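You operate a simulated robot arm through the tools that you are given. There is no shell and no other tool.

You are at the controls of a simulated robot arm. One attempt, no reset.

## Task
Scour the cold disc clean, stand the blue beaker on it and set 40 C.
Fine: hot plate at the bench end; the yellow sponge goes back before the knob is turned; the plate stays on. Set down upright: blue beaker. What is to be rubbed or washed off counts as gone when no trace of it is left.

The check looks at the end state, three seconds after you hand in, the way a careful person would. Anything else that was tipped, shoved, dropped, spilled or broken makes it a failure.

## Robot
A 7-joint arm with a two-finger parallel gripper, fixed in place. Base frame: the origin is at the foot of the arm, x ahead of it, y to its left, z up; the work surface is at about z = 0. Units: m, rad, N and s.
With the tool pointing down near the work surface it reaches from about 0.22 to 0.58 m from the base axis. Its first joint turns from -1.152 to 1.152 rad. Payload 2.5 kg.
The tool frame sits at the grasp point between the pads (the TCP): z along the fingers, y along the line on which they close. The tips reach 0.023 m beyond it. Largest opening 0.094 m; finger width 0.038, thickness 0.01; the body of the gripper, 0.054 by 0.096 m, starts 0.039 m behind the TCP.
Orientation is that of the tool frame in the base frame, as a unit quaternion [x, y, z, w]. With the fingers straight down and closing along the base's y, the tool's x points along the base's -x, its y along +y and its z along -z.

## Interface
- The arm moves only by the tool servo_tool. Its argument "series" is a list that holds one entry, the list of rows, each a list of 7 numbers: the shift along the tool's x, y, z in units of 25 mm (1.0 is 25 mm), then the turn, a rotation vector about the tool's x, y, z in units of 6 degrees (1.0 is 6 degrees), then the opening in per cent of the stroke, from 0 (shut) to 100 (fully open). In form: [[[tx, ty, tz, rx, ry, rz, jaw], ...]]. A call has 1 to 20 rows; each row shifts and turns the commanded pose from where the row before left it, along the tool's axes as they then stand. A call with a number of a shift or a turn outside -1 to 1 is refused whole. Rows are played at 5 a second. More than 0.05 m and 0.15 rad between two rows, or a gripper value outside its range, and nothing of the call is played. A pose out of reach is approached as far as the arm can. The call stops where the force on the tool passes 40 N (or 10 N more than at its start, if that is more) or the arm is blocked; 0.2 s more then pass. The fingers move at their own pace (about 0.108 m/s each) and stop on an object; they squeeze with about 44 N. The grip force told is the motor's: it shows also when the fingers shut on nothing. Time passes only in rows, and 0.2 s behind the last, so rows that do not move let the fingers close. The reply holds the time, the measured pose of the TCP, the force on the tool along the base axes, the opening and the grip force, in the units named above and with some noise, with the torque about the TCP (base axes, N m) and any sound that the robot's microphone picked up.
- Cameras (640 x 400 px; columns grow to the right, rows downward): "scene" is fixed at [0.1271, -0.4175, 0.5368]; the picture's right is [0.75, -0.67, 0.00], its down [-0.43, -0.48, -0.77] and it looks along [0.51, 0.57, -0.64] (base axes); focal length 214 px, centre (320, 200). "wrist" rides on the gripper at [0.086, 0.016, -0.074] in the tool frame; the picture's right is [-0.18, 0.98, 0.00], its down [-0.58, -0.11, -0.81] and it looks along [-0.79, -0.15, 0.59] (tool axes); focal length 243 px, centre (320, 200). There is no depth. A picture from a camera that has moved, and an enlarged one, comes with that camera's place and axes in the base frame and with its lens.
- get_image(camera): a new picture of that camera. No time passes.
- close_up(camera, box): a new picture of the part [left, top, right, bottom] of that camera's present view, enlarged. No time passes.
- finish_job(): hands the job in; it is judged then, once.

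Places have to be worked out from the pictures, the camera data and where the tool is seen. Open the gripper and draw the arm clear of the work before you hand the job in, unless the task says otherwise.

The tools are called after "Request:" by a JSON object that holds its "op" and its "data". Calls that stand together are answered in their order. servo_tool: Moves the arm, as the interface text tells. Its arguments: {"type":"object","properties":{"series":{"type":"array","items":{"type":"array","items":{"type":"array","items":{"type":"number"}}}}},"required":["series"]} The other tools are called the same way: get_image (camera) takes a picture; close_up (camera, box) takes an enlarged picture of a part of a camera's view; finish_job () hands the job in.

At the start:

```text
time_s: 0.0
tcp_pos: [0.3282, -0.1033, 0.4174]
ee_rot: [0.0, 1.0, 0.0, 0.0]
force: [-0.4, 0.0, -0.7]
torque: [0.0, 0.02, 0.02]
finger_gap: 0.0942
finger_force: 0.1
```

scene: 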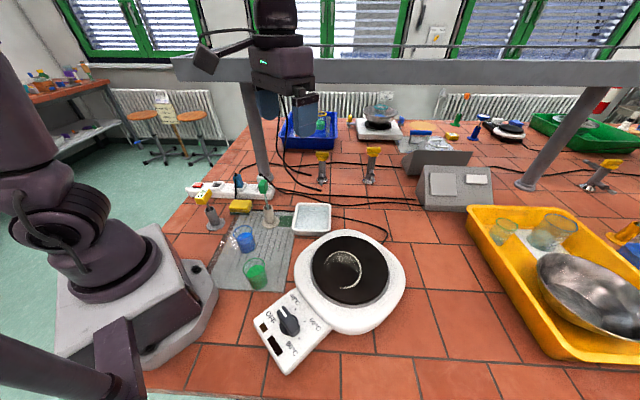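
wrist: 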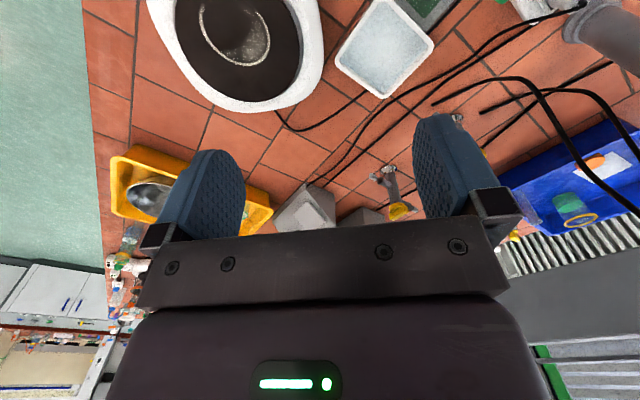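

The scene shows the hot plate with a ring-shaped stain on its dark disc, blue and green beakers on a mat, a yellow sponge behind them, and a white tray. I'll take enlarged pictures to locate everything.

Request:
{"op": "close_up", "data": {"camera": "scene", "box": [180, 160, 340, 300]}}

Request:
{"op": "close_up", "data": {"camera": "scene", "box": [240, 220, 420, 380]}}

Request:
{"op": "close_up", "data": {"camera": "scene", "box": [250, 280, 340, 380]}}

```text
2.86 times, centred on (260, 230) of scene
camera zoom: at [0.1271, -0.4175, 0.5368], right [0.75, -0.67, 0.0], down [-0.43, -0.48, -0.77], along [0.51, 0.57, -0.64], focal length 613 px, centre (491, 114)
```

zoom: 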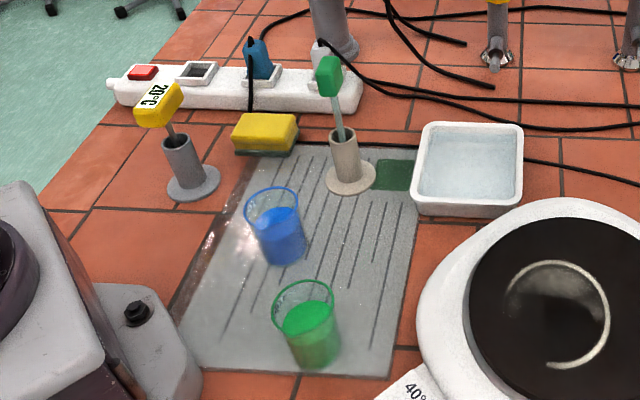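

```text
2.50 times, centred on (330, 300) of scene
camera zoom: at [0.1271, -0.4175, 0.5368], right [0.75, -0.67, 0.0], down [-0.43, -0.48, -0.77], along [0.51, 0.57, -0.64], focal length 536 px, centre (295, -50)
```

zoom: 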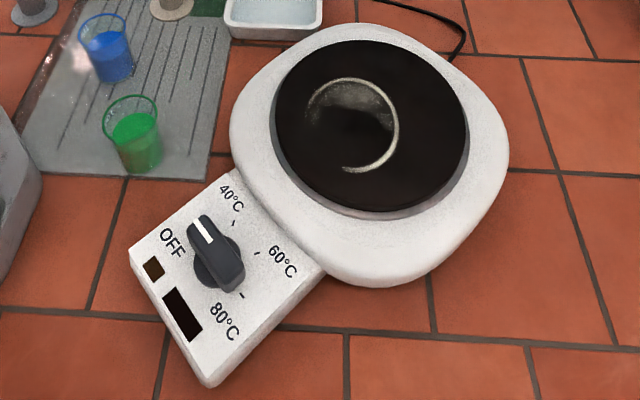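

```text
4.00 times, centred on (295, 330) of scene
camera zoom: at [0.1271, -0.4175, 0.5368], right [0.75, -0.67, 0.0], down [-0.43, -0.48, -0.77], along [0.51, 0.57, -0.64], focal length 858 px, centre (420, -320)
```

zoom: 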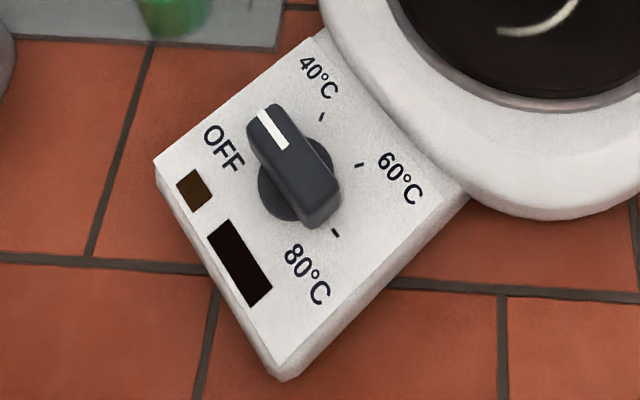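

I'll look closer at the sponge, the items around it and the stain on the disc.

Request:
{"op": "close_up", "data": {"camera": "scene", "box": [192, 180, 272, 230]}}

Request:
{"op": "close_up", "data": {"camera": "scene", "box": [255, 185, 345, 245]}}

Request:
{"op": "close_up", "data": {"camera": "scene", "box": [300, 225, 412, 310]}}

Request:
{"op": "close_up", "data": {"camera": "scene", "box": [210, 215, 290, 300]}}

Request:
{"op": "close_up", "data": {"camera": "scene", "box": [300, 90, 640, 220]}}

Request:
{"op": "close_up", "data": {"camera": "wrist", "box": [140, 0, 460, 120]}}

```text
8.00 times, centred on (232, 205) of scene
camera zoom: at [0.1271, -0.4175, 0.5368], right [0.75, -0.67, 0.0], down [-0.43, -0.48, -0.77], along [0.51, 0.57, -0.64], focal length 1716 px, centre (1024, 160)
```

zoom: 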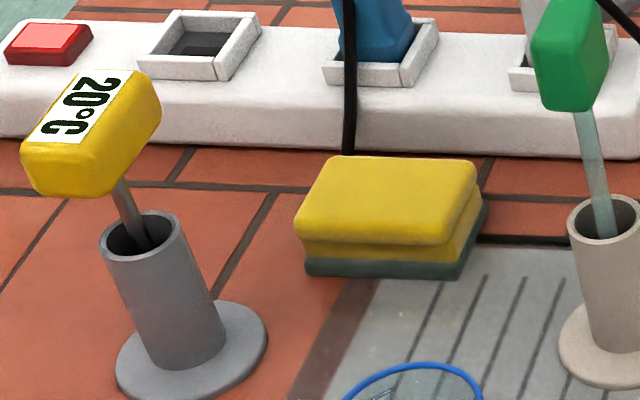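

```text
6.67 times, centred on (300, 215) of scene
camera zoom: at [0.1271, -0.4175, 0.5368], right [0.75, -0.67, 0.0], down [-0.43, -0.48, -0.77], along [0.51, 0.57, -0.64], focal length 1430 px, centre (453, 100)
```

zoom: 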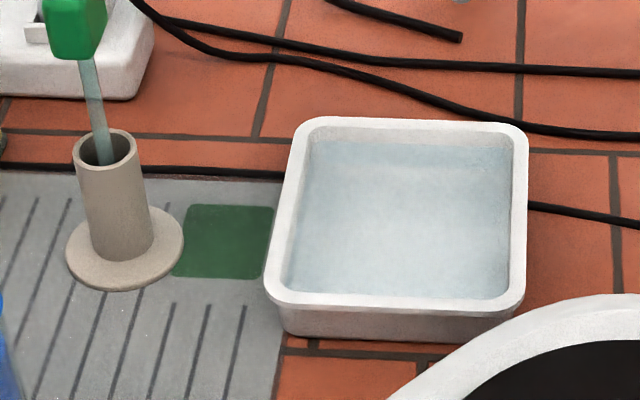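

```text
4.71 times, centred on (356, 268) of scene
camera zoom: at [0.1271, -0.4175, 0.5368], right [0.75, -0.67, 0.0], down [-0.43, -0.48, -0.77], along [0.51, 0.57, -0.64], focal length 1009 px, centre (151, -118)
```

zoom: 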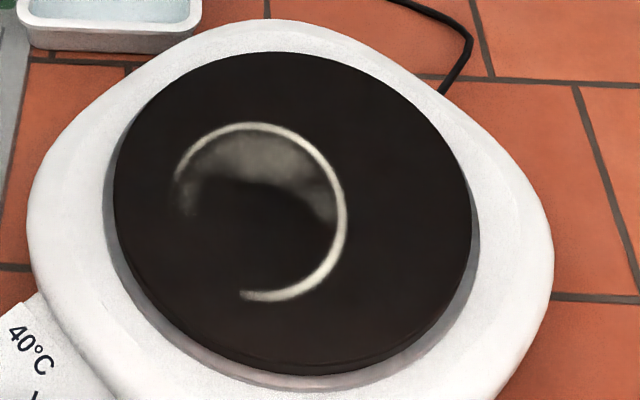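

```text
4.71 times, centred on (250, 258) of scene
camera zoom: at [0.1271, -0.4175, 0.5368], right [0.75, -0.67, 0.0], down [-0.43, -0.48, -0.77], along [0.51, 0.57, -0.64], focal length 1009 px, centre (649, -71)
```

zoom: 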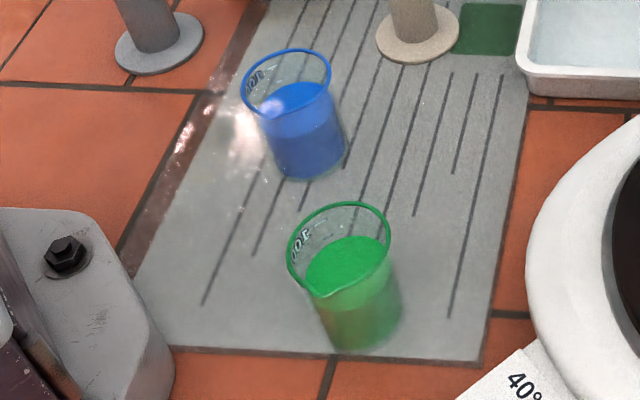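

```text
1.88 times, centred on (470, 155) of scene
camera zoom: at [0.1271, -0.4175, 0.5368], right [0.75, -0.67, 0.0], down [-0.43, -0.48, -0.77], along [0.51, 0.57, -0.64], focal length 404 px, centre (38, 285)
```

zoom: 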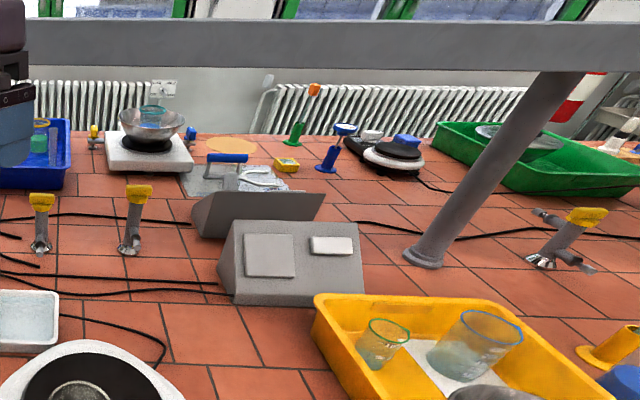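

```text
2.00 times, centred on (300, 60) of wrist
camera zoom: at [0.2425, -0.088, 0.4921], right [0.18, 0.98, 0.0], down [0.58, -0.11, 0.81], along [0.79, -0.15, -0.59], focal length 485 px, centre (360, 480)
```

zoom: 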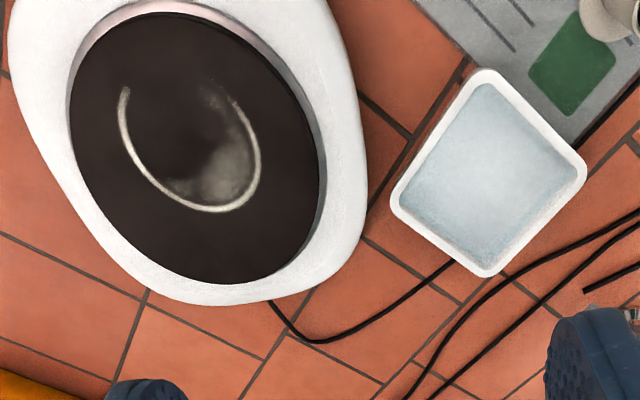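

Combining the scene and wrist views, I judge the disc top to be at about (0.381, -0.242, z≈0.077). The knob is at about (0.197, -0.243) and points to OFF (+y), the sponge is at about (0.302, 0.214), and the blue beaker at about (0.232, 0.026). I'll move above the sponge and turn the jaws towards its long axis.

Request:
{"op": "servo_tool", "data": {"series": [[[0.08, 0.975, 0.668, 0, 0, 0, 100], [0.08, 0.975, 0.668, 0, 0, 0, 100], [0.08, 0.975, 0.668, 0, 0, 0, 100], [0.08, 0.975, 0.668, 0, 0, 0, 100], [0.08, 0.975, 0.668, 0, 0, 0, 100], [0.08, 0.975, 0.668, 0, 0, 0, 100], [0.08, 0.975, 0.668, 0, 0, 0, 100], [0.08, 0.975, 0.668, 0, 0, 0, 100], [0.08, 0.975, 0.668, 0, 0, 0, 100], [0.08, 0.975, 0.668, 0, 0, 0, 100], [0.08, 0.975, 0.668, 0, 0, 0, 100], [0.08, 0.975, 0.668, 0, 0, 0, 100], [0.08, 0.975, 0.668, 0, 0, 0, 100], [0, 0, 0, 0, 0, -1, 100], [0, 0, 0, 0, 0, -1, 100], [0, 0, 0, 0, 0, -1, 100], [0, 0, 0, 0, 0, -1, 100], [0, 0, 0, 0, 0, -1, 100], [0, 0, 0, 0, 0, -1, 100], [0, 0, 0, 0, 0, -1, 100]]]}}

Request:
{"op": "get_image", "data": {"camera": "wrist"}}

Request:
{"op": "get_image", "data": {"camera": "scene"}}

```text
time_s: 4.2
tcp_pos: [0.3022, 0.2131, 0.2005]
ee_rot: [-0.361, 0.933, 0.0, -0.001]
force: [-0.7, 0.6, 0.3]
torque: [-0.02, 0.01, -0.02]
finger_gap: 0.0941
finger_force: 0.1
```

```text
taken
camera wrist: at [0.2277, 0.1672, 0.275], right [-0.52, 0.85, 0.0], down [0.5, 0.31, 0.81], along [0.69, 0.42, -0.59], focal length 243 px, centre (320, 200)
```

wrist: 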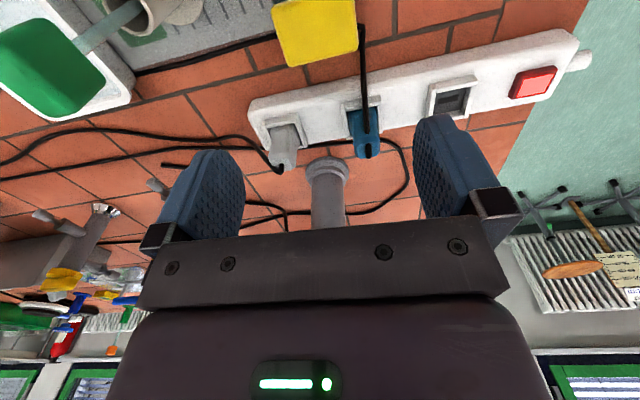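

```text
taken
```

scene: 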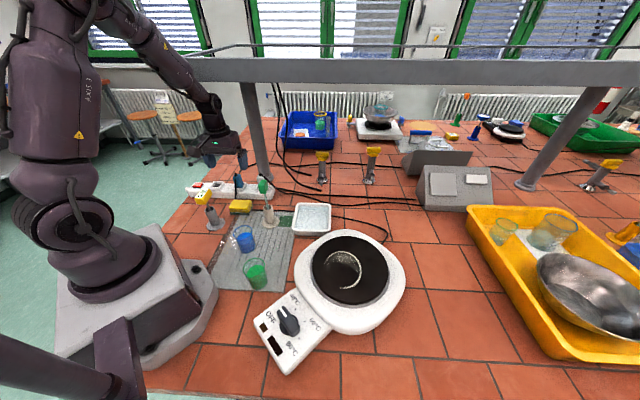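

The sponge is at the top edge of the wrist view, so I'll enlarge it to get its pose.

Request:
{"op": "close_up", "data": {"camera": "wrist", "box": [240, 0, 400, 100]}}

```text
4.00 times, centred on (320, 50) of wrist
camera zoom: at [0.2277, 0.1672, 0.275], right [-0.52, 0.85, 0.0], down [0.5, 0.31, 0.81], along [0.69, 0.42, -0.59], focal length 970 px, centre (320, 800)
```

zoom: 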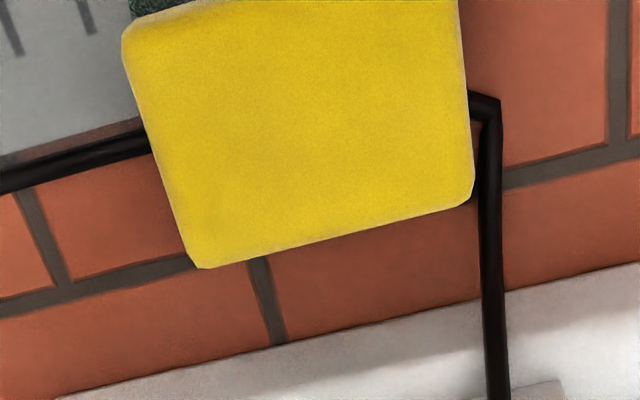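

The hot plate's cable comes down at the left end of the sponge, so a grip across the short side is cleaner. I put the sponge centre at about (0.300, 0.209) with its long axis at about -45°. I'll turn the jaws to close across it and check.

Request:
{"op": "servo_tool", "data": {"series": [[[0, 0, 0, 0, 0, 0.967, 90], [0, 0, 0, 0, 0, 0.967, 90], [0, 0, 0, 0, 0, 0.967, 90], [0, 0, 0, 0, 0, 0.967, 90], [0, 0, 0, 0, 0, 0.967, 90], [0, 0, 0, 0, 0, 0.967, 90], [0, 0, 0, 0, 0, 0.967, 90], [0, 0, 0, 0, 0, 0.967, 90], [0, 0, 0, 0, 0, 0.967, 90], [0, 0, 0, 0, 0, 0.967, 90], [0, 0, 0, 0, 0, 0.967, 90], [0, 0, 0, 0, 0, 0.967, 90], [0, 0, 0, 0, 0, 0.967, 90], [0, 0, 0, 0, 0, 0.967, 90], [0, 0, 0, 0, 0, 0.967, 90], [0, 0, 1, 0, 0, 0, 90], [0, 0, 1, 0, 0, 0, 90]]]}}

Request:
{"op": "get_image", "data": {"camera": "wrist"}}

Request:
{"op": "close_up", "data": {"camera": "scene", "box": [180, 120, 300, 240]}}

```text
time_s: 7.8
tcp_pos: [0.3028, 0.2138, 0.1494]
ee_rot: [0.382, 0.924, -0.001, 0.0]
force: [0.0, -0.5, 0.2]
torque: [0.0, -0.02, -0.03]
finger_gap: 0.0847
finger_force: 0.0
```

```text
taken
camera wrist: at [0.2534, 0.2851, 0.2248], right [0.83, 0.56, 0.0], down [0.33, -0.49, 0.81], along [0.45, -0.67, -0.59], focal length 243 px, centre (320, 200)
```

wrist: 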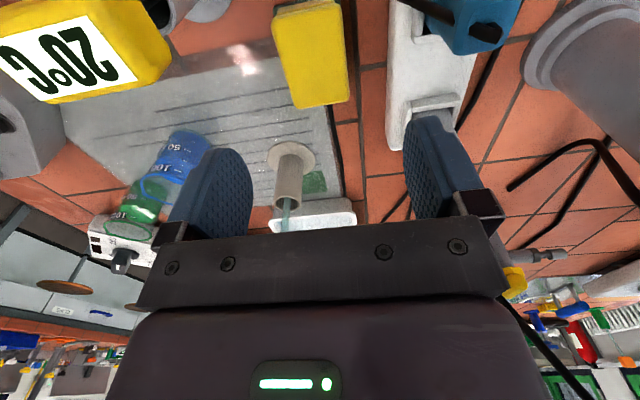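

```text
3.33 times, centred on (240, 180) of scene
camera zoom: at [0.1271, -0.4175, 0.5368], right [0.75, -0.67, 0.0], down [-0.43, -0.48, -0.77], along [0.51, 0.57, -0.64], focal length 715 px, centre (587, 267)
```

zoom: 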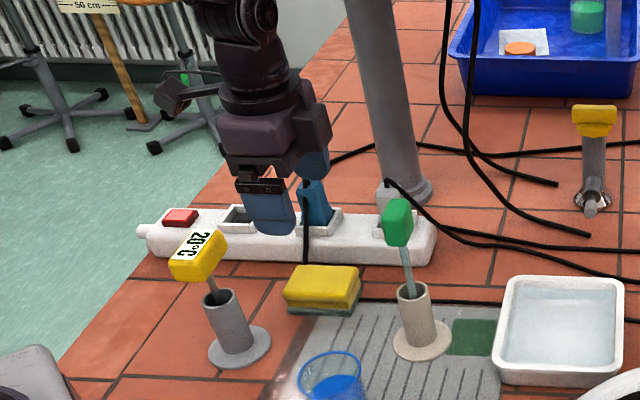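

The jaws now line up across the sponge. I'll enlarge the wrist view to refine its centre and check clearance to the yellow handle.

Request:
{"op": "close_up", "data": {"camera": "wrist", "box": [240, 0, 400, 120]}}

```text
3.33 times, centred on (320, 60) of wrist
camera zoom: at [0.2534, 0.2851, 0.2248], right [0.83, 0.56, 0.0], down [0.33, -0.49, 0.81], along [0.45, -0.67, -0.59], focal length 809 px, centre (320, 667)
```

zoom: 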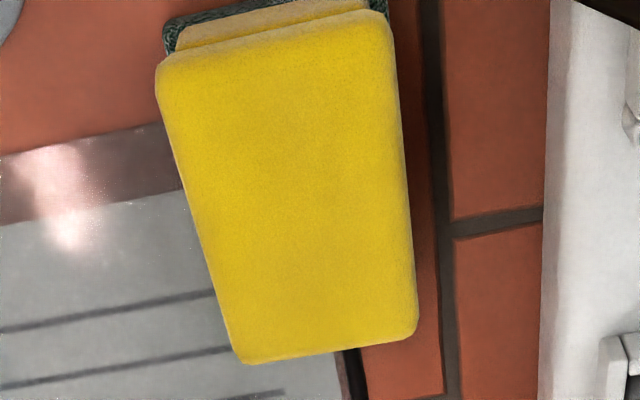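

The two views agree: sponge centre (0.299, 0.209), top at z≈0.033, about 0.048 across. I'll align and descend to TCP z≈0.036 with the jaws open.

Request:
{"op": "servo_tool", "data": {"series": [[[-0.03, -0.22, 0, 0, 0, 0.15, 86], [0, 0, 0.9, 0, 0, 0, 86], [0, 0, 0.9, 0, 0, 0, 86], [0, 0, 0.9, 0, 0, 0, 86], [0, 0, 0.7, 0, 0, 0, 86], [0, 0, 0.6, 0, 0, 0, 86], [0, 0, 0.54, 0, 0, 0, 86], [0, 0, 0, 0, 0, 0, 86]]]}}

Request:
{"op": "get_image", "data": {"camera": "wrist"}}

Request:
{"op": "close_up", "data": {"camera": "scene", "box": [190, 150, 290, 240]}}

```text
time_s: 9.6
tcp_pos: [0.3002, 0.2104, 0.0362]
ee_rot: [0.389, 0.921, 0.0, 0.0]
force: [0.5, 0.5, 0.1]
torque: [0.0, -0.02, -0.01]
finger_gap: 0.0807
finger_force: 0.1
```

```text
taken
camera wrist: at [0.2512, 0.2819, 0.1115], right [0.83, 0.55, 0.0], down [0.33, -0.49, 0.81], along [0.45, -0.67, -0.59], focal length 243 px, centre (320, 200)
```

wrist: 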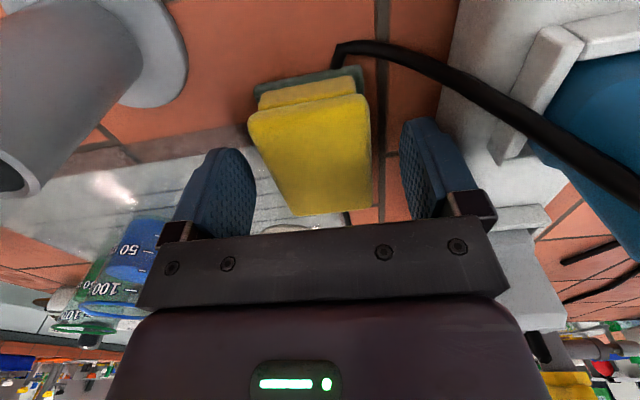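

```text
4.44 times, centred on (240, 195) of scene
camera zoom: at [0.1271, -0.4175, 0.5368], right [0.75, -0.67, 0.0], down [-0.43, -0.48, -0.77], along [0.51, 0.57, -0.64], focal length 953 px, centre (676, 222)
```

zoom: 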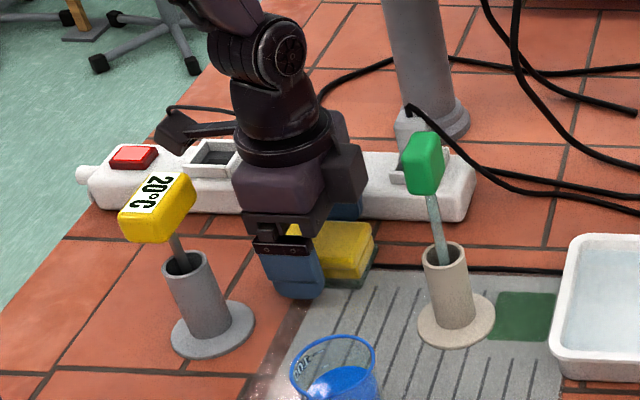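

The TCP sits within about 3 mm of the sponge's centre, with a finger on each side and the tips above the bench. I'll close and lift slowly.

Request:
{"op": "servo_tool", "data": {"series": [[[0, 0, 0, 0, 0, 0, 30], [0, 0, 0, 0, 0, 0, 0], [0, 0, 0, 0, 0, 0, 0], [0, 0, 0, 0, 0, 0, 0], [0, 0, -0.4, 0, 0, 0, 0], [0, 0, -0.6, 0, 0, 0, 0], [0, 0, 0, 0, 0, 0, 0]]]}}

Request:
{"op": "get_image", "data": {"camera": "wrist"}}

Request:
{"op": "close_up", "data": {"camera": "scene", "box": [190, 150, 290, 240]}}

```text
time_s: 11.2
tcp_pos: [0.2994, 0.208, 0.0619]
ee_rot: [0.39, 0.921, -0.001, 0.0]
force: [-1.0, -0.3, 0.6]
torque: [0.0, 0.02, -0.02]
finger_gap: 0.0493
finger_force: 43.8
```

```text
taken
camera wrist: at [0.251, 0.2819, 0.137], right [0.83, 0.55, 0.0], down [0.33, -0.49, 0.81], along [0.45, -0.67, -0.59], focal length 243 px, centre (320, 200)
```

wrist: 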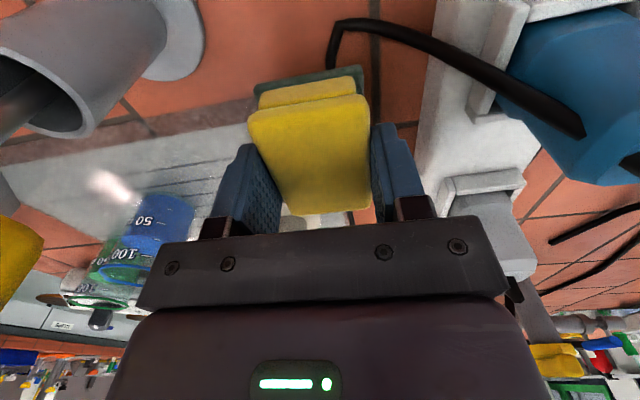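

```text
4.44 times, centred on (240, 195) of scene
camera zoom: at [0.1271, -0.4175, 0.5368], right [0.75, -0.67, 0.0], down [-0.43, -0.48, -0.77], along [0.51, 0.57, -0.64], focal length 953 px, centre (676, 222)
```

zoom: 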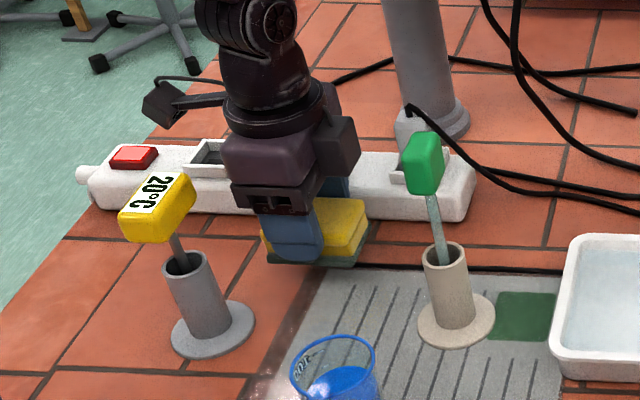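

The sponge is held (gap 0.049 m, taken at TCP (0.300, 0.209, 0.036)) and has lifted level. I'll raise it well clear and turn the tool back to square.

Request:
{"op": "servo_tool", "data": {"series": [[[0, 0, -1, 0, 0, 0, 0], [0, 0, -1, 0, 0, 0, 0], [0, 0, -1, 0, 0, 0, 0], [0, 0, -1, 0, 0, 0, 0], [0, 0, -1, 0, 0, 0, 0], [0, 0, -1, 0, 0, 0, 0], [0, 0, -1, 0, 0, 0, 0], [0, 0, -1, 0, 0, 0, 0], [0, 0, 0, 0, 0, -0.956, 0], [0, 0, 0, 0, 0, -0.956, 0], [0, 0, 0, 0, 0, -0.956, 0], [0, 0, 0, 0, 0, -0.956, 0], [0, 0, 0, 0, 0, -0.956, 0], [0, 0, 0, 0, 0, -0.956, 0], [0, 0, 0, 0, 0, -0.956, 0], [0, 0, 0, 0, 0, -0.956, 0]]]}}

Request:
{"op": "servo_tool", "data": {"series": [[[-0.133, -0.941, 0, 0, 0, 0, 0], [-0.133, -0.941, 0, 0, 0, 0, 0], [-0.133, -0.941, 0, 0, 0, 0, 0], [-0.133, -0.941, 0, 0, 0, 0, 0], [-0.133, -0.941, 0, 0, 0, 0, 0], [-0.133, -0.941, 0, 0, 0, 0, 0], [-0.133, -0.941, 0, 0, 0, 0, 0], [-0.133, -0.941, 0, 0, 0, 0, 0], [-0.133, -0.941, 0, 0, 0, 0, 0], [-0.133, -0.941, 0, 0, 0, 0, 0], [-0.133, -0.941, 0, 0, 0, 0, 0], [-0.133, -0.941, 0, 0, 0, 0, 0], [-0.133, -0.941, 0, 0, 0, 0, 0], [-0.133, -0.941, 0, 0, 0, 0, 0], [-0.133, -0.941, 0, 0, 0, 0, 0], [-0.133, -0.941, 0, 0, 0, 0, 0], [-0.133, -0.941, 0, 0, 0, 0, 0], [-0.133, -0.941, 0, 0, 0, 0, 0], [-0.133, -0.941, 0, 0, 0, 0, 0]]]}}

Request:
{"op": "get_image", "data": {"camera": "wrist"}}

Request:
{"op": "get_image", "data": {"camera": "scene"}}

```text
time_s: 14.8
tcp_pos: [0.2771, 0.1883, 0.2365]
ee_rot: [0.003, 0.999, -0.029, -0.041]
force: [-0.3, 0.2, 0.1]
torque: [0.01, 0.0, 0.01]
finger_gap: 0.0488
finger_force: 43.6
stopped in row 16: the arm was blocked; the commanded pose is now the measured one
```

```text
time_s: 18.8
tcp_pos: [0.3369, -0.2588, 0.2578]
ee_rot: [0.003, 0.999, -0.028, -0.04]
force: [-0.9, 0.6, -0.3]
torque: [-0.03, -0.01, 0.0]
finger_gap: 0.0491
finger_force: 43.3
```

```text
taken
camera wrist: at [0.2568, -0.2373, 0.3383], right [0.19, 0.98, -0.07], down [0.64, -0.07, 0.76], along [0.74, -0.19, -0.64], focal length 243 px, centre (320, 200)
```

wrist: 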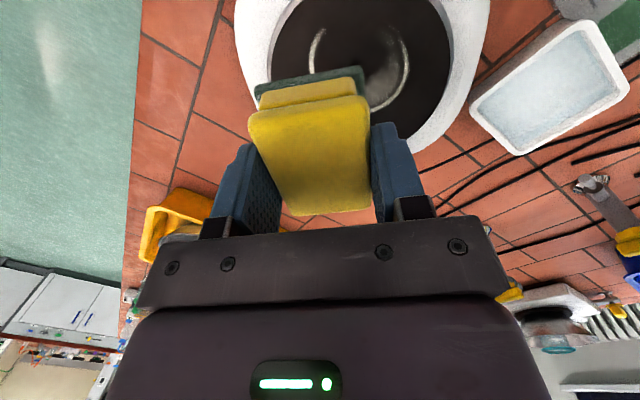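

```text
taken
```

scene: 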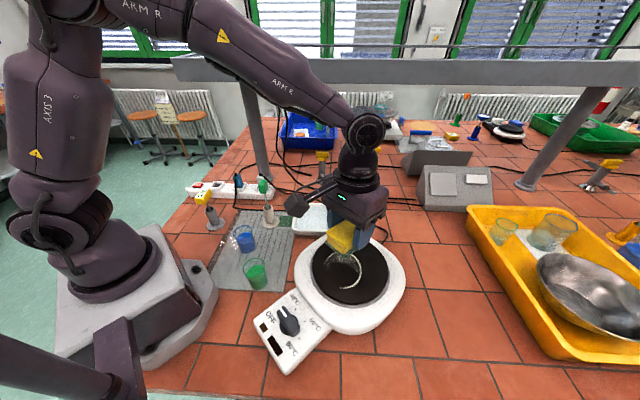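

The first call ended with a block (a joint or posture limit, I think), which left the tool tilted by about 5°. The sponge still sits in the grip as before. I'll correct the tilt and read the pose.

Request:
{"op": "servo_tool", "data": {"series": [[[0, 0, 0, -0.268, -0.382, -0.03, 0], [0, 0, 0, -0.268, -0.382, -0.03, 0], [0, 0, 0, 0, 0, 0, 0]]]}}

```text
time_s: 19.6
tcp_pos: [0.3358, -0.258, 0.2572]
ee_rot: [0.0, 1.0, -0.001, -0.001]
force: [-0.5, -0.6, -0.6]
torque: [0.0, -0.02, 0.0]
finger_gap: 0.0485
finger_force: 44.3
```

The tilt is corrected. I'll look at the disc from here to refine the ring's extent before lowering.

Request:
{"op": "get_image", "data": {"camera": "wrist"}}

Request:
{"op": "close_up", "data": {"camera": "wrist", "box": [220, 0, 500, 175]}}

Request:
{"op": "close_up", "data": {"camera": "scene", "box": [290, 180, 420, 310]}}

```text
taken
camera wrist: at [0.2502, -0.2418, 0.3325], right [0.18, 0.98, 0.0], down [0.58, -0.11, 0.81], along [0.79, -0.15, -0.59], focal length 243 px, centre (320, 200)
```

wrist: 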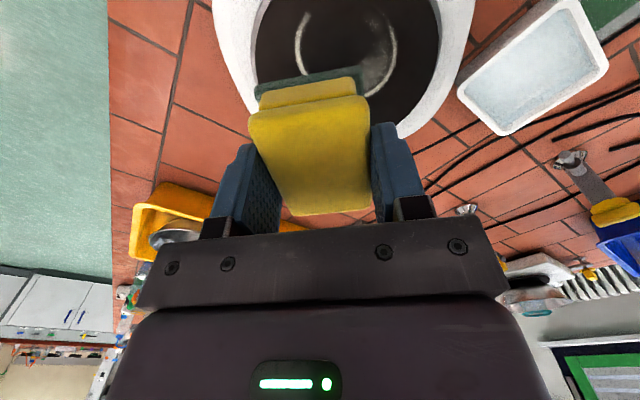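

```text
2.29 times, centred on (360, 88) of wrist
camera zoom: at [0.2502, -0.2418, 0.3325], right [0.18, 0.98, 0.0], down [0.58, -0.11, 0.81], along [0.79, -0.15, -0.59], focal length 555 px, centre (229, 457)
```

zoom: 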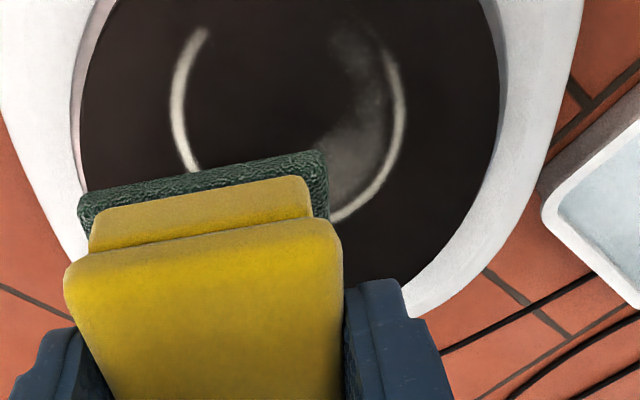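

```text
3.08 times, centred on (355, 245) of scene
camera zoom: at [0.1271, -0.4175, 0.5368], right [0.75, -0.67, 0.0], down [-0.43, -0.48, -0.77], along [0.51, 0.57, -0.64], focal length 660 px, centre (212, 62)
```

zoom: 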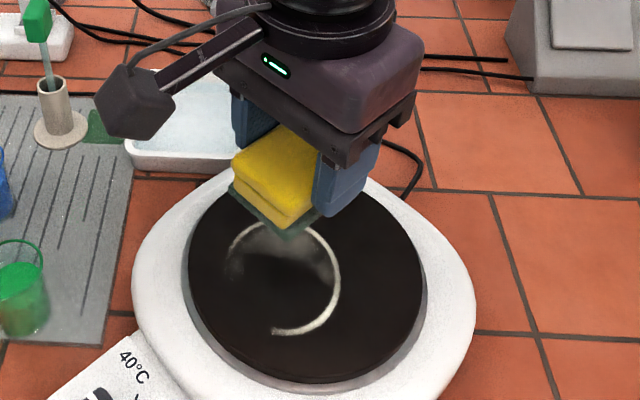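

The ring is centred near (0.362, -0.236) with radius about 0.047. I'll go above it and lower until just before the expected contact at TCP z≈0.113.

Request:
{"op": "servo_tool", "data": {"series": [[[-0.35, 0.29, 0.6, 0, 0, 0, 0], [-0.35, 0.29, 0.8, 0, 0, 0, 0], [-0.35, 0.3, 0.8, 0, 0, 0, 0], [0, 0, 0.8, 0, 0, 0, 0], [0, 0, 0.8, 0, 0, 0, 0], [0, 0, 0.6, 0, 0, 0, 0], [0, 0, 0.4, 0, 0, 0, 0], [0, 0, 0.2, 0, 0, 0, 0], [0, 0, 0, 0, 0, 0, 0]]]}}

Request:
{"op": "close_up", "data": {"camera": "scene", "box": [290, 200, 420, 310]}}

```text
time_s: 21.6
tcp_pos: [0.3638, -0.2373, 0.1317]
ee_rot: [-0.001, 1.0, -0.001, 0.001]
force: [-0.7, 0.0, -0.8]
torque: [0.0, -0.04, -0.01]
finger_gap: 0.0492
finger_force: 44.1
```

```text
3.64 times, centred on (355, 255) of scene
camera zoom: at [0.1271, -0.4175, 0.5368], right [0.75, -0.67, 0.0], down [-0.43, -0.48, -0.77], along [0.51, 0.57, -0.64], focal length 780 px, centre (193, 0)
```

zoom: 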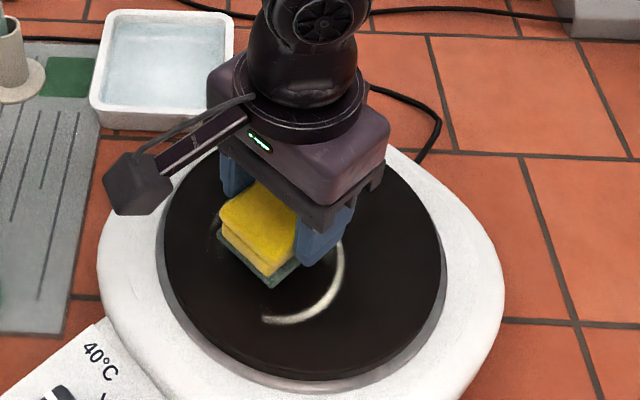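

The sponge is above the ring and not yet touching. I'll lower in small steps, watching the force.

Request:
{"op": "servo_tool", "data": {"series": [[[0, 0, 0.16, 0, 0, 0, 0], [0, 0, 0.16, 0, 0, 0, 0], [0, 0, 0.16, 0, 0, 0, 0], [0, 0, 0.08, 0, 0, 0, 0], [0, 0, 0.08, 0, 0, 0, 0], [0, 0, 0, 0, 0, 0, 0]]]}}

```text
time_s: 23.0
tcp_pos: [0.3642, -0.2352, 0.1167]
ee_rot: [0.0, 1.0, -0.001, -0.001]
force: [0.3, 0.2, 0.3]
torque: [-0.02, 0.02, 0.0]
finger_gap: 0.0488
finger_force: 44.1
```

No contact yet at z=0.117, so I'll continue down in 1–2 mm steps.

Request:
{"op": "servo_tool", "data": {"series": [[[0, 0, 0.06, 0, 0, 0, 0], [0, 0, 0.06, 0, 0, 0, 0], [0, 0, 0, 0, 0, 0, 0]]]}}

Request:
{"op": "servo_tool", "data": {"series": [[[0, 0, 0.06, 0, 0, 0, 0], [0, 0, 0.06, 0, 0, 0, 0], [0, 0, 0, 0, 0, 0, 0]]]}}

Request:
{"op": "servo_tool", "data": {"series": [[[0, 0, 0.04, 0, 0, 0, 0], [0, 0, 0.04, 0, 0, 0, 0], [0, 0, 0, 0, 0, 0, 0]]]}}

```text
time_s: 23.8
tcp_pos: [0.3638, -0.2365, 0.1141]
ee_rot: [0.0, 1.0, -0.001, -0.001]
force: [-7.8, 5.4, 24.4]
torque: [0.28, 0.17, 0.0]
finger_gap: 0.0486
finger_force: 44.0
```

```text
time_s: 24.2
tcp_pos: [0.3639, -0.2358, 0.1149]
ee_rot: [0.0, 1.0, -0.001, 0.0]
force: [-2.2, 2.6, 7.0]
torque: [0.15, -0.03, -0.01]
finger_gap: 0.0491
finger_force: 44.3
stopped in row 2: the force on the tool passed its limit at 44 N (the readings are from after the stop); the commanded pose is now the measured one
```

```text
time_s: 24.9
tcp_pos: [0.3632, -0.2363, 0.1143]
ee_rot: [0.001, 1.0, -0.001, 0.001]
force: [-2.0, 1.5, 6.5]
torque: [0.08, 0.01, -0.02]
finger_gap: 0.0488
finger_force: 44.0
stopped in row 3: the force on the tool passed its limit at 42 N (the readings are from after the stop); the commanded pose is now the measured one
```

Contact is at TCP z≈0.1145, so the disc top is at about 0.078, and it rests at about 6 N. I'll make a first gentle stroke and see whether the stain yields.

Request:
{"op": "servo_tool", "data": {"series": [[[-0.3, 0, 0, 0, 0, 0, 0], [-0.3, 0, 0, 0, 0, 0, 0], [-0.3, 0, 0, 0, 0, 0, 0], [0.3, 0, 0, 0, 0, 0, 0], [0.3, 0, 0, 0, 0, 0, 0], [0.3, 0, 0, 0, 0, 0, 0], [0.3, 0, 0, 0, 0, 0, 0], [0.3, 0, 0, 0, 0, 0, 0], [0.3, 0, 0, 0, 0, 0, 0], [0, 0, 0, 0, 0, 0, 0]]]}}

Request:
{"op": "close_up", "data": {"camera": "scene", "box": [290, 200, 420, 310]}}

```text
time_s: 27.1
tcp_pos: [0.3425, -0.2369, 0.1145]
ee_rot: [0.0, 1.0, -0.002, 0.001]
force: [6.9, 0.6, 7.8]
torque: [0.1, -0.11, -0.06]
finger_gap: 0.0489
finger_force: 44.6
```

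```text
3.64 times, centred on (355, 255) of scene
camera zoom: at [0.1271, -0.4174, 0.5369], right [0.75, -0.67, 0.0], down [-0.43, -0.48, -0.77], along [0.51, 0.57, -0.64], focal length 780 px, centre (193, 0)
```

zoom: 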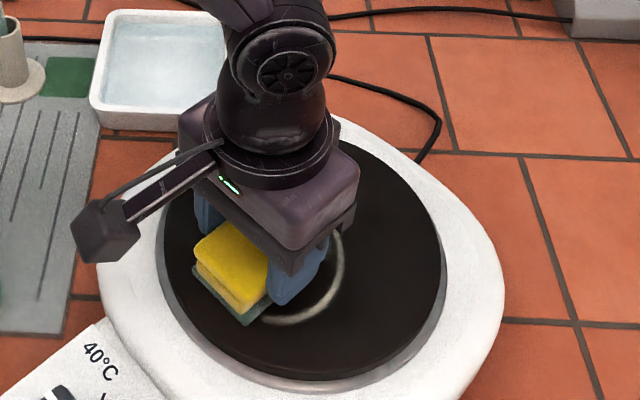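

Scrubbing works at about 8 N normal. I'll stroke along the right-hand side of the ring (y≈-0.272), then check what is left.

Request:
{"op": "servo_tool", "data": {"series": [[[0, -0.35, 0, 0, 0, 0, 0], [0, -0.35, 0, 0, 0, 0, 0], [0, -0.35, 0, 0, 0, 0, 0], [0, -0.35, 0, 0, 0, 0, 0], [-0.35, 0, 0, 0, 0, 0, 0], [-0.35, 0, 0, 0, 0, 0, 0], [-0.35, 0, 0, 0, 0, 0, 0], [-0.35, 0, 0, 0, 0, 0, 0], [-0.35, 0, 0, 0, 0, 0, 0], [-0.35, 0, 0, 0, 0, 0, 0], [0.35, 0, 0, 0, 0, 0, 0], [0.35, 0, 0, 0, 0, 0, 0], [0.35, 0, 0, 0, 0, 0, 0], [0.35, 0, 0, 0, 0, 0, 0], [0.35, 0, 0, 0, 0, 0, 0], [0.35, 0, 0, 0, 0, 0, 0], [0, 0, 0, 0, 0, 0, 0]]]}}

Request:
{"op": "close_up", "data": {"camera": "scene", "box": [290, 200, 420, 310]}}

```text
time_s: 30.7
tcp_pos: [0.341, -0.2716, 0.1139]
ee_rot: [0.0, 1.0, -0.001, 0.001]
force: [1.1, -0.7, 2.4]
torque: [-0.01, -0.08, -0.04]
finger_gap: 0.0488
finger_force: 44.0
```

```text
3.64 times, centred on (355, 255) of scene
camera zoom: at [0.1271, -0.4175, 0.5368], right [0.75, -0.67, 0.0], down [-0.43, -0.48, -0.77], along [0.51, 0.57, -0.64], focal length 780 px, centre (193, 0)
```

zoom: 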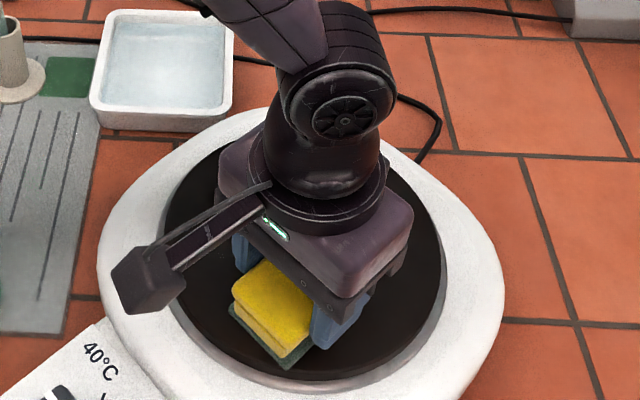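

Normal force has dropped to about 2.4 N, so I'll press 0.5 mm deeper. Next I'll sweep along the far arc and the left side.

Request:
{"op": "servo_tool", "data": {"series": [[[-0.35, 0, 0.02, 0, 0, 0, 0], [-0.35, 0, 0, 0, 0, 0, 0], [-0.35, 0, 0, 0, 0, 0, 0], [-0.35, 0, 0, 0, 0, 0, 0], [-0.35, 0, 0, 0, 0, 0, 0], [-0.35, 0, 0, 0, 0, 0, 0], [0, 0.35, 0, 0, 0, 0, 0], [0, 0.35, 0, 0, 0, 0, 0], [0, 0.35, 0, 0, 0, 0, 0], [0, 0.35, 0, 0, 0, 0, 0], [0, 0.35, 0, 0, 0, 0, 0], [0, 0.35, 0, 0, 0, 0, 0], [0, 0.35, 0, 0, 0, 0, 0], [0, 0.35, 0, 0, 0, 0, 0], [0.35, 0, 0, 0, 0, 0, 0], [0.35, 0, 0, 0, 0, 0, 0], [0.35, 0, 0, 0, 0, 0, 0], [0.35, 0, 0, 0, 0, 0, 0], [0.35, 0, 0, 0, 0, 0, 0], [0.35, 0, 0, 0, 0, 0, 0]]]}}

Request:
{"op": "close_up", "data": {"camera": "scene", "box": [290, 200, 420, 310]}}

```text
time_s: 34.9
tcp_pos: [0.3423, -0.2022, 0.1138]
ee_rot: [0.0, 1.0, -0.002, 0.002]
force: [11.2, -0.7, 16.2]
torque: [0.13, -0.02, -0.1]
finger_gap: 0.0489
finger_force: 43.9
```

```text
3.64 times, centred on (355, 255) of scene
camera zoom: at [0.127, -0.4174, 0.5369], right [0.75, -0.67, 0.0], down [-0.43, -0.48, -0.77], along [0.51, 0.57, -0.64], focal length 780 px, centre (193, 0)
```

zoom: 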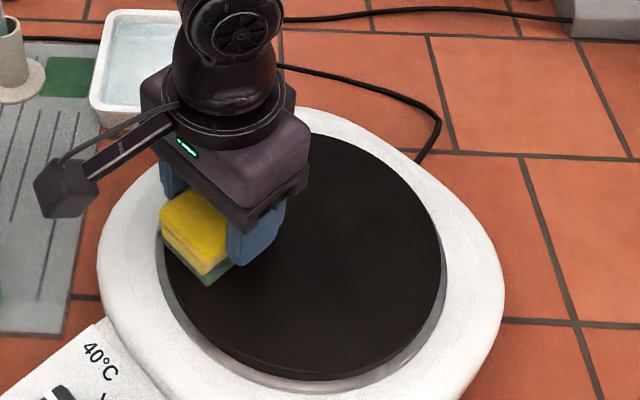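

The visible right and far arcs are clean. I'll do more passes over the left side, the middle and the near edge.

Request:
{"op": "servo_tool", "data": {"series": [[[-0.35, 0, 0, 0, 0, 0, 0], [-0.35, 0, 0, 0, 0, 0, 0], [-0.35, 0, 0, 0, 0, 0, 0], [-0.35, 0, 0, 0, 0, 0, 0], [-0.35, 0, 0, 0, 0, 0, 0], [-0.35, -0.3, 0, 0, 0, 0, 0], [0, -0.35, 0, 0, 0, 0, 0], [0, -0.35, 0, 0, 0, 0, 0], [0, -0.35, 0, 0, 0, 0, 0], [0.35, 0, 0, 0, 0, 0, 0], [0.35, 0, 0, 0, 0, 0, 0], [0.35, 0, 0, 0, 0, 0, 0], [0.35, 0, 0, 0, 0, 0, 0], [0.35, 0, 0, 0, 0, 0, 0], [0.35, 0, 0, 0, 0, 0, 0], [0.25, 0, 0, 0, 0, 0, 0], [0, 0.35, 0, 0, 0, 0, 0], [0, 0.35, 0, 0, 0, 0, 0], [0, 0.35, 0, 0, 0, 0, 0], [0, 0, 0, 0, 0, 0, 0]]]}}

Request:
{"op": "servo_tool", "data": {"series": [[[0, -0.35, 0, 0, 0, 0, 0], [0, -0.35, 0, 0, 0, 0, 0], [0, -0.35, 0, 0, 0, 0, 0], [0, -0.35, 0, 0, 0, 0, 0], [0, -0.35, 0, 0, 0, 0, 0], [0, -0.35, 0, 0, 0, 0, 0], [0, -0.35, 0, 0, 0, 0, 0], [0, -0.35, 0, 0, 0, 0, 0], [0, -0.3, 0, 0, 0, 0, 0], [-0.35, 0.3, 0, 0, 0, 0, 0], [-0.35, 0.3, 0, 0, 0, 0, 0], [-0.35, 0.3, 0, 0, 0, 0, 0], [-0.35, 0.3, 0, 0, 0, 0, 0], [0, 0, -0.5, 0, 0, 0, 0], [0, 0, -1, 0, 0, 0, 0], [0, 0, -1, 0, 0, 0, 0], [0, 0, -1, 0, 0, 0, 0], [0, 0, -1, 0, 0, 0, 0], [0.5, 0.9, -0.5, 0, 0, 0, 0], [0.5, 0.9, 0, 0, 0, 0, 0]]]}}

Request:
{"op": "close_up", "data": {"camera": "scene", "box": [290, 200, 420, 310]}}

Request:
{"op": "get_image", "data": {"camera": "wrist"}}

```text
time_s: 35.3
tcp_pos: [0.3431, -0.2026, 0.1144]
ee_rot: [0.0, 1.0, 0.0, -0.005]
force: [-3.3, 2.1, 7.3]
torque: [0.0, -0.17, 0.05]
finger_gap: 0.049
finger_force: 43.8
stopped in row 1: the force on the tool passed its limit at 52 N (the readings are from after the stop); the commanded pose is now the measured one
```

```text
time_s: 39.5
tcp_pos: [0.3541, -0.2048, 0.2387]
ee_rot: [0.001, 1.0, 0.0, -0.005]
force: [0.4, -0.2, -0.9]
torque: [-0.01, 0.02, -0.02]
finger_gap: 0.0489
finger_force: 43.9
```

```text
3.64 times, centred on (355, 255) of scene
camera zoom: at [0.1271, -0.4175, 0.5368], right [0.75, -0.67, 0.0], down [-0.43, -0.48, -0.77], along [0.51, 0.57, -0.64], focal length 780 px, centre (193, 0)
```

zoom: 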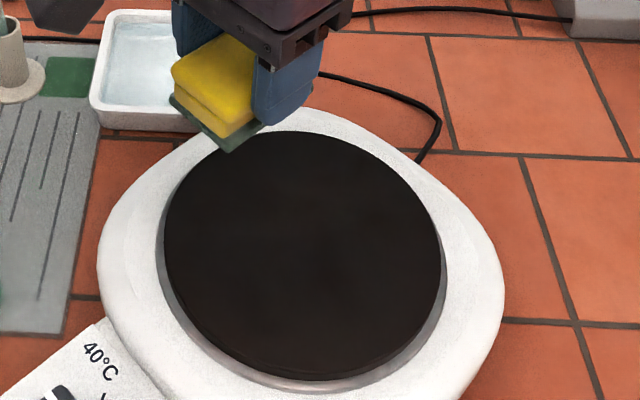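

```text
taken
camera wrist: at [0.2683, -0.1881, 0.3143], right [0.19, 0.98, 0.0], down [0.59, -0.11, 0.8], along [0.79, -0.15, -0.6], focal length 243 px, centre (320, 200)
```

wrist: 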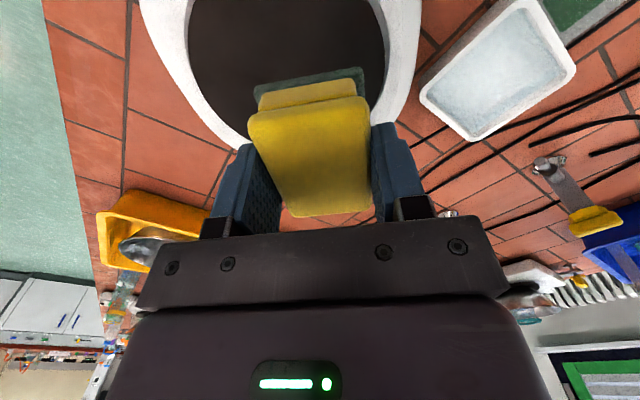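

The disc looks clean. I'll inspect for faint traces at high magnification.

Request:
{"op": "close_up", "data": {"camera": "scene", "box": [318, 235, 358, 270]}}

Request:
{"op": "close_up", "data": {"camera": "scene", "box": [318, 265, 358, 300]}}

Request:
{"op": "close_up", "data": {"camera": "scene", "box": [350, 240, 390, 275]}}

Request:
{"op": "close_up", "data": {"camera": "wrist", "box": [180, 0, 400, 110]}}

```text
11.43 times, centred on (338, 252) of scene
camera zoom: at [0.1271, -0.4175, 0.5368], right [0.75, -0.67, 0.0], down [-0.43, -0.48, -0.77], along [0.51, 0.57, -0.64], focal length 2451 px, centre (114, -400)
```

zoom: 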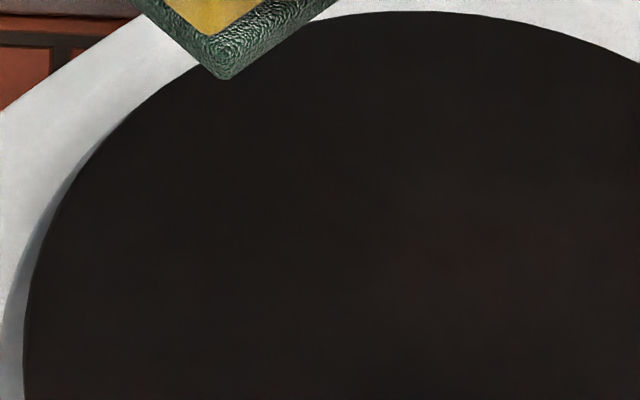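

```text
11.43 times, centred on (338, 282) of scene
camera zoom: at [0.1271, -0.4175, 0.5368], right [0.75, -0.67, 0.0], down [-0.43, -0.48, -0.77], along [0.51, 0.57, -0.64], focal length 2451 px, centre (114, -743)
```

zoom: 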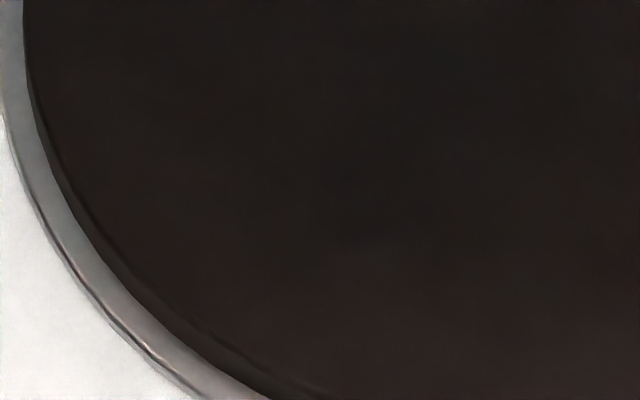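

```text
11.43 times, centred on (370, 258) of scene
camera zoom: at [0.1271, -0.4175, 0.5368], right [0.75, -0.67, 0.0], down [-0.43, -0.48, -0.77], along [0.51, 0.57, -0.64], focal length 2451 px, centre (-251, -457)
```

zoom: 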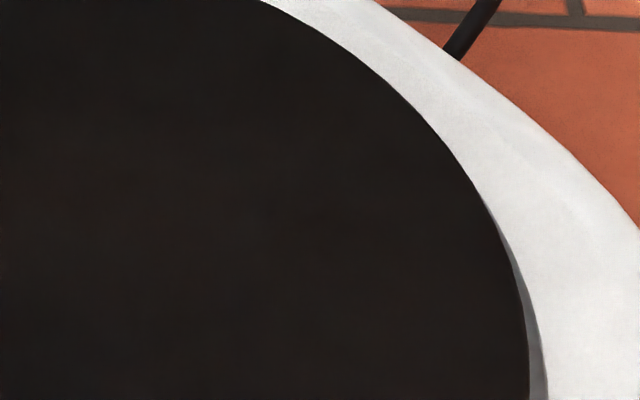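

```text
2.91 times, centred on (290, 55) of wrist
camera zoom: at [0.2683, -0.1881, 0.3143], right [0.19, 0.98, 0.0], down [0.59, -0.11, 0.8], along [0.79, -0.15, -0.6], focal length 706 px, centre (407, 622)
```

zoom: 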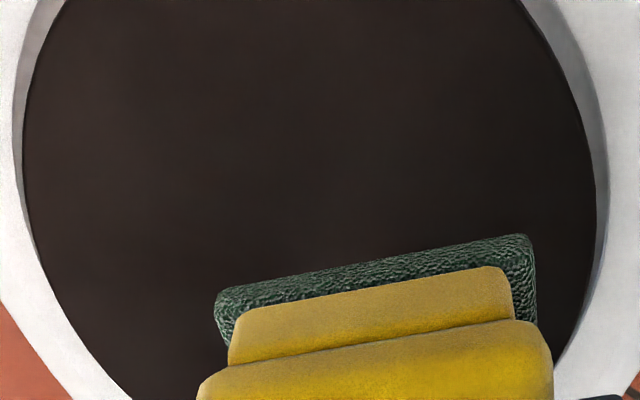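

No trace is visible. For insurance I'll make one more full covering pass over the ring area, first removing the small residual tilt and descending just short of contact.

Request:
{"op": "servo_tool", "data": {"series": [[[0.3, 0, 0.8, 0, -0.095, 0, 0], [0.3, 0, 0.9, 0, 0, 0, 0], [0, 0, 0.9, 0, 0, 0, 0], [0, 0, 0.9, 0, 0, 0, 0], [0, 0, 0.7, 0, 0, 0, 0], [0, 0, 0.4, 0, 0, 0, 0], [0, 0, 0.2, 0, 0, 0, 0], [0, 0, 0, 0, 0, 0, 0]]]}}

```text
time_s: 41.3
tcp_pos: [0.3387, -0.2057, 0.118]
ee_rot: [0.001, 1.0, 0.0, 0.0]
force: [-0.8, 0.8, 0.2]
torque: [0.01, -0.02, -0.02]
finger_gap: 0.0489
finger_force: 44.3
```

Now I'm just above contact. I'll lower about 3.5 mm to a light contact.

Request:
{"op": "servo_tool", "data": {"series": [[[0, 0, 0.06, 0, 0, 0, 0], [0, 0, 0.05, 0, 0, 0, 0], [0, 0, 0.04, 0, 0, 0, 0], [0, 0, 0, 0, 0, 0, 0]]]}}

```text
time_s: 42.3
tcp_pos: [0.3381, -0.205, 0.1144]
ee_rot: [0.001, 1.0, 0.0, 0.0]
force: [-0.3, 0.0, 0.3]
torque: [0.0, 0.02, -0.04]
finger_gap: 0.0491
finger_force: 44.5
```

Request:
{"op": "servo_tool", "data": {"series": [[[0, 0, 0.02, 0, 0, 0, 0], [0, 0, 0.01, 0, 0, 0, 0], [0, 0, 0, 0, 0, 0, 0]]]}}

```text
time_s: 43.1
tcp_pos: [0.3389, -0.2044, 0.1142]
ee_rot: [0.002, 1.0, 0.0, 0.001]
force: [-0.1, -0.3, 0.2]
torque: [-0.01, -0.04, 0.01]
finger_gap: 0.0491
finger_force: 44.0
```

There is still no contact force at 0.1142, so I'll step down another 0.75 mm.

Request:
{"op": "servo_tool", "data": {"series": [[[0, 0, 0.02, 0, 0, 0, 0], [0, 0, 0.01, 0, 0, 0, 0], [0, 0, 0, 0, 0, 0, 0]]]}}

```text
time_s: 43.9
tcp_pos: [0.3386, -0.2047, 0.1144]
ee_rot: [0.001, 1.0, 0.001, 0.0]
force: [-0.6, 0.7, 5.3]
torque: [0.04, 0.25, -0.05]
finger_gap: 0.0489
finger_force: 44.5
```

Contact is at about 5 N. I'll sweep serpentine over the whole ring area: far along the left, back along the middle, far along the right.

Request:
{"op": "servo_tool", "data": {"series": [[[-0.3, 0, 0, 0, 0, 0, 0], [-0.3, 0, 0, 0, 0, 0, 0], [-0.3, 0, 0, 0, 0, 0, 0], [-0.3, 0, 0, 0, 0, 0, 0], [-0.3, 0, 0, 0, 0, 0, 0], [-0.3, 0, 0, 0, 0, 0, 0], [-0.3, 0, 0, 0, 0, 0, 0], [0, -0.3, 0, 0, 0, 0, 0], [0, -0.3, 0, 0, 0, 0, 0], [0, -0.3, 0, 0, 0, 0, 0], [0, -0.3, 0, 0, 0, 0, 0], [0.3, 0, 0, 0, 0, 0, 0], [0.3, 0, 0, 0, 0, 0, 0], [0.3, 0, 0, 0, 0, 0, 0], [0.3, 0, 0, 0, 0, 0, 0], [0.3, 0, 0, 0, 0, 0, 0], [0.3, 0, 0, 0, 0, 0, 0], [0.3, 0, 0, 0, 0, 0, 0], [0, 0, 0, 0, 0, 0, 0]]]}}

```text
time_s: 47.9
tcp_pos: [0.3391, -0.2348, 0.1145]
ee_rot: [0.001, 1.0, 0.0, 0.0]
force: [4.8, -0.8, 5.5]
torque: [-0.02, -0.13, 0.02]
finger_gap: 0.0488
finger_force: 44.4
```

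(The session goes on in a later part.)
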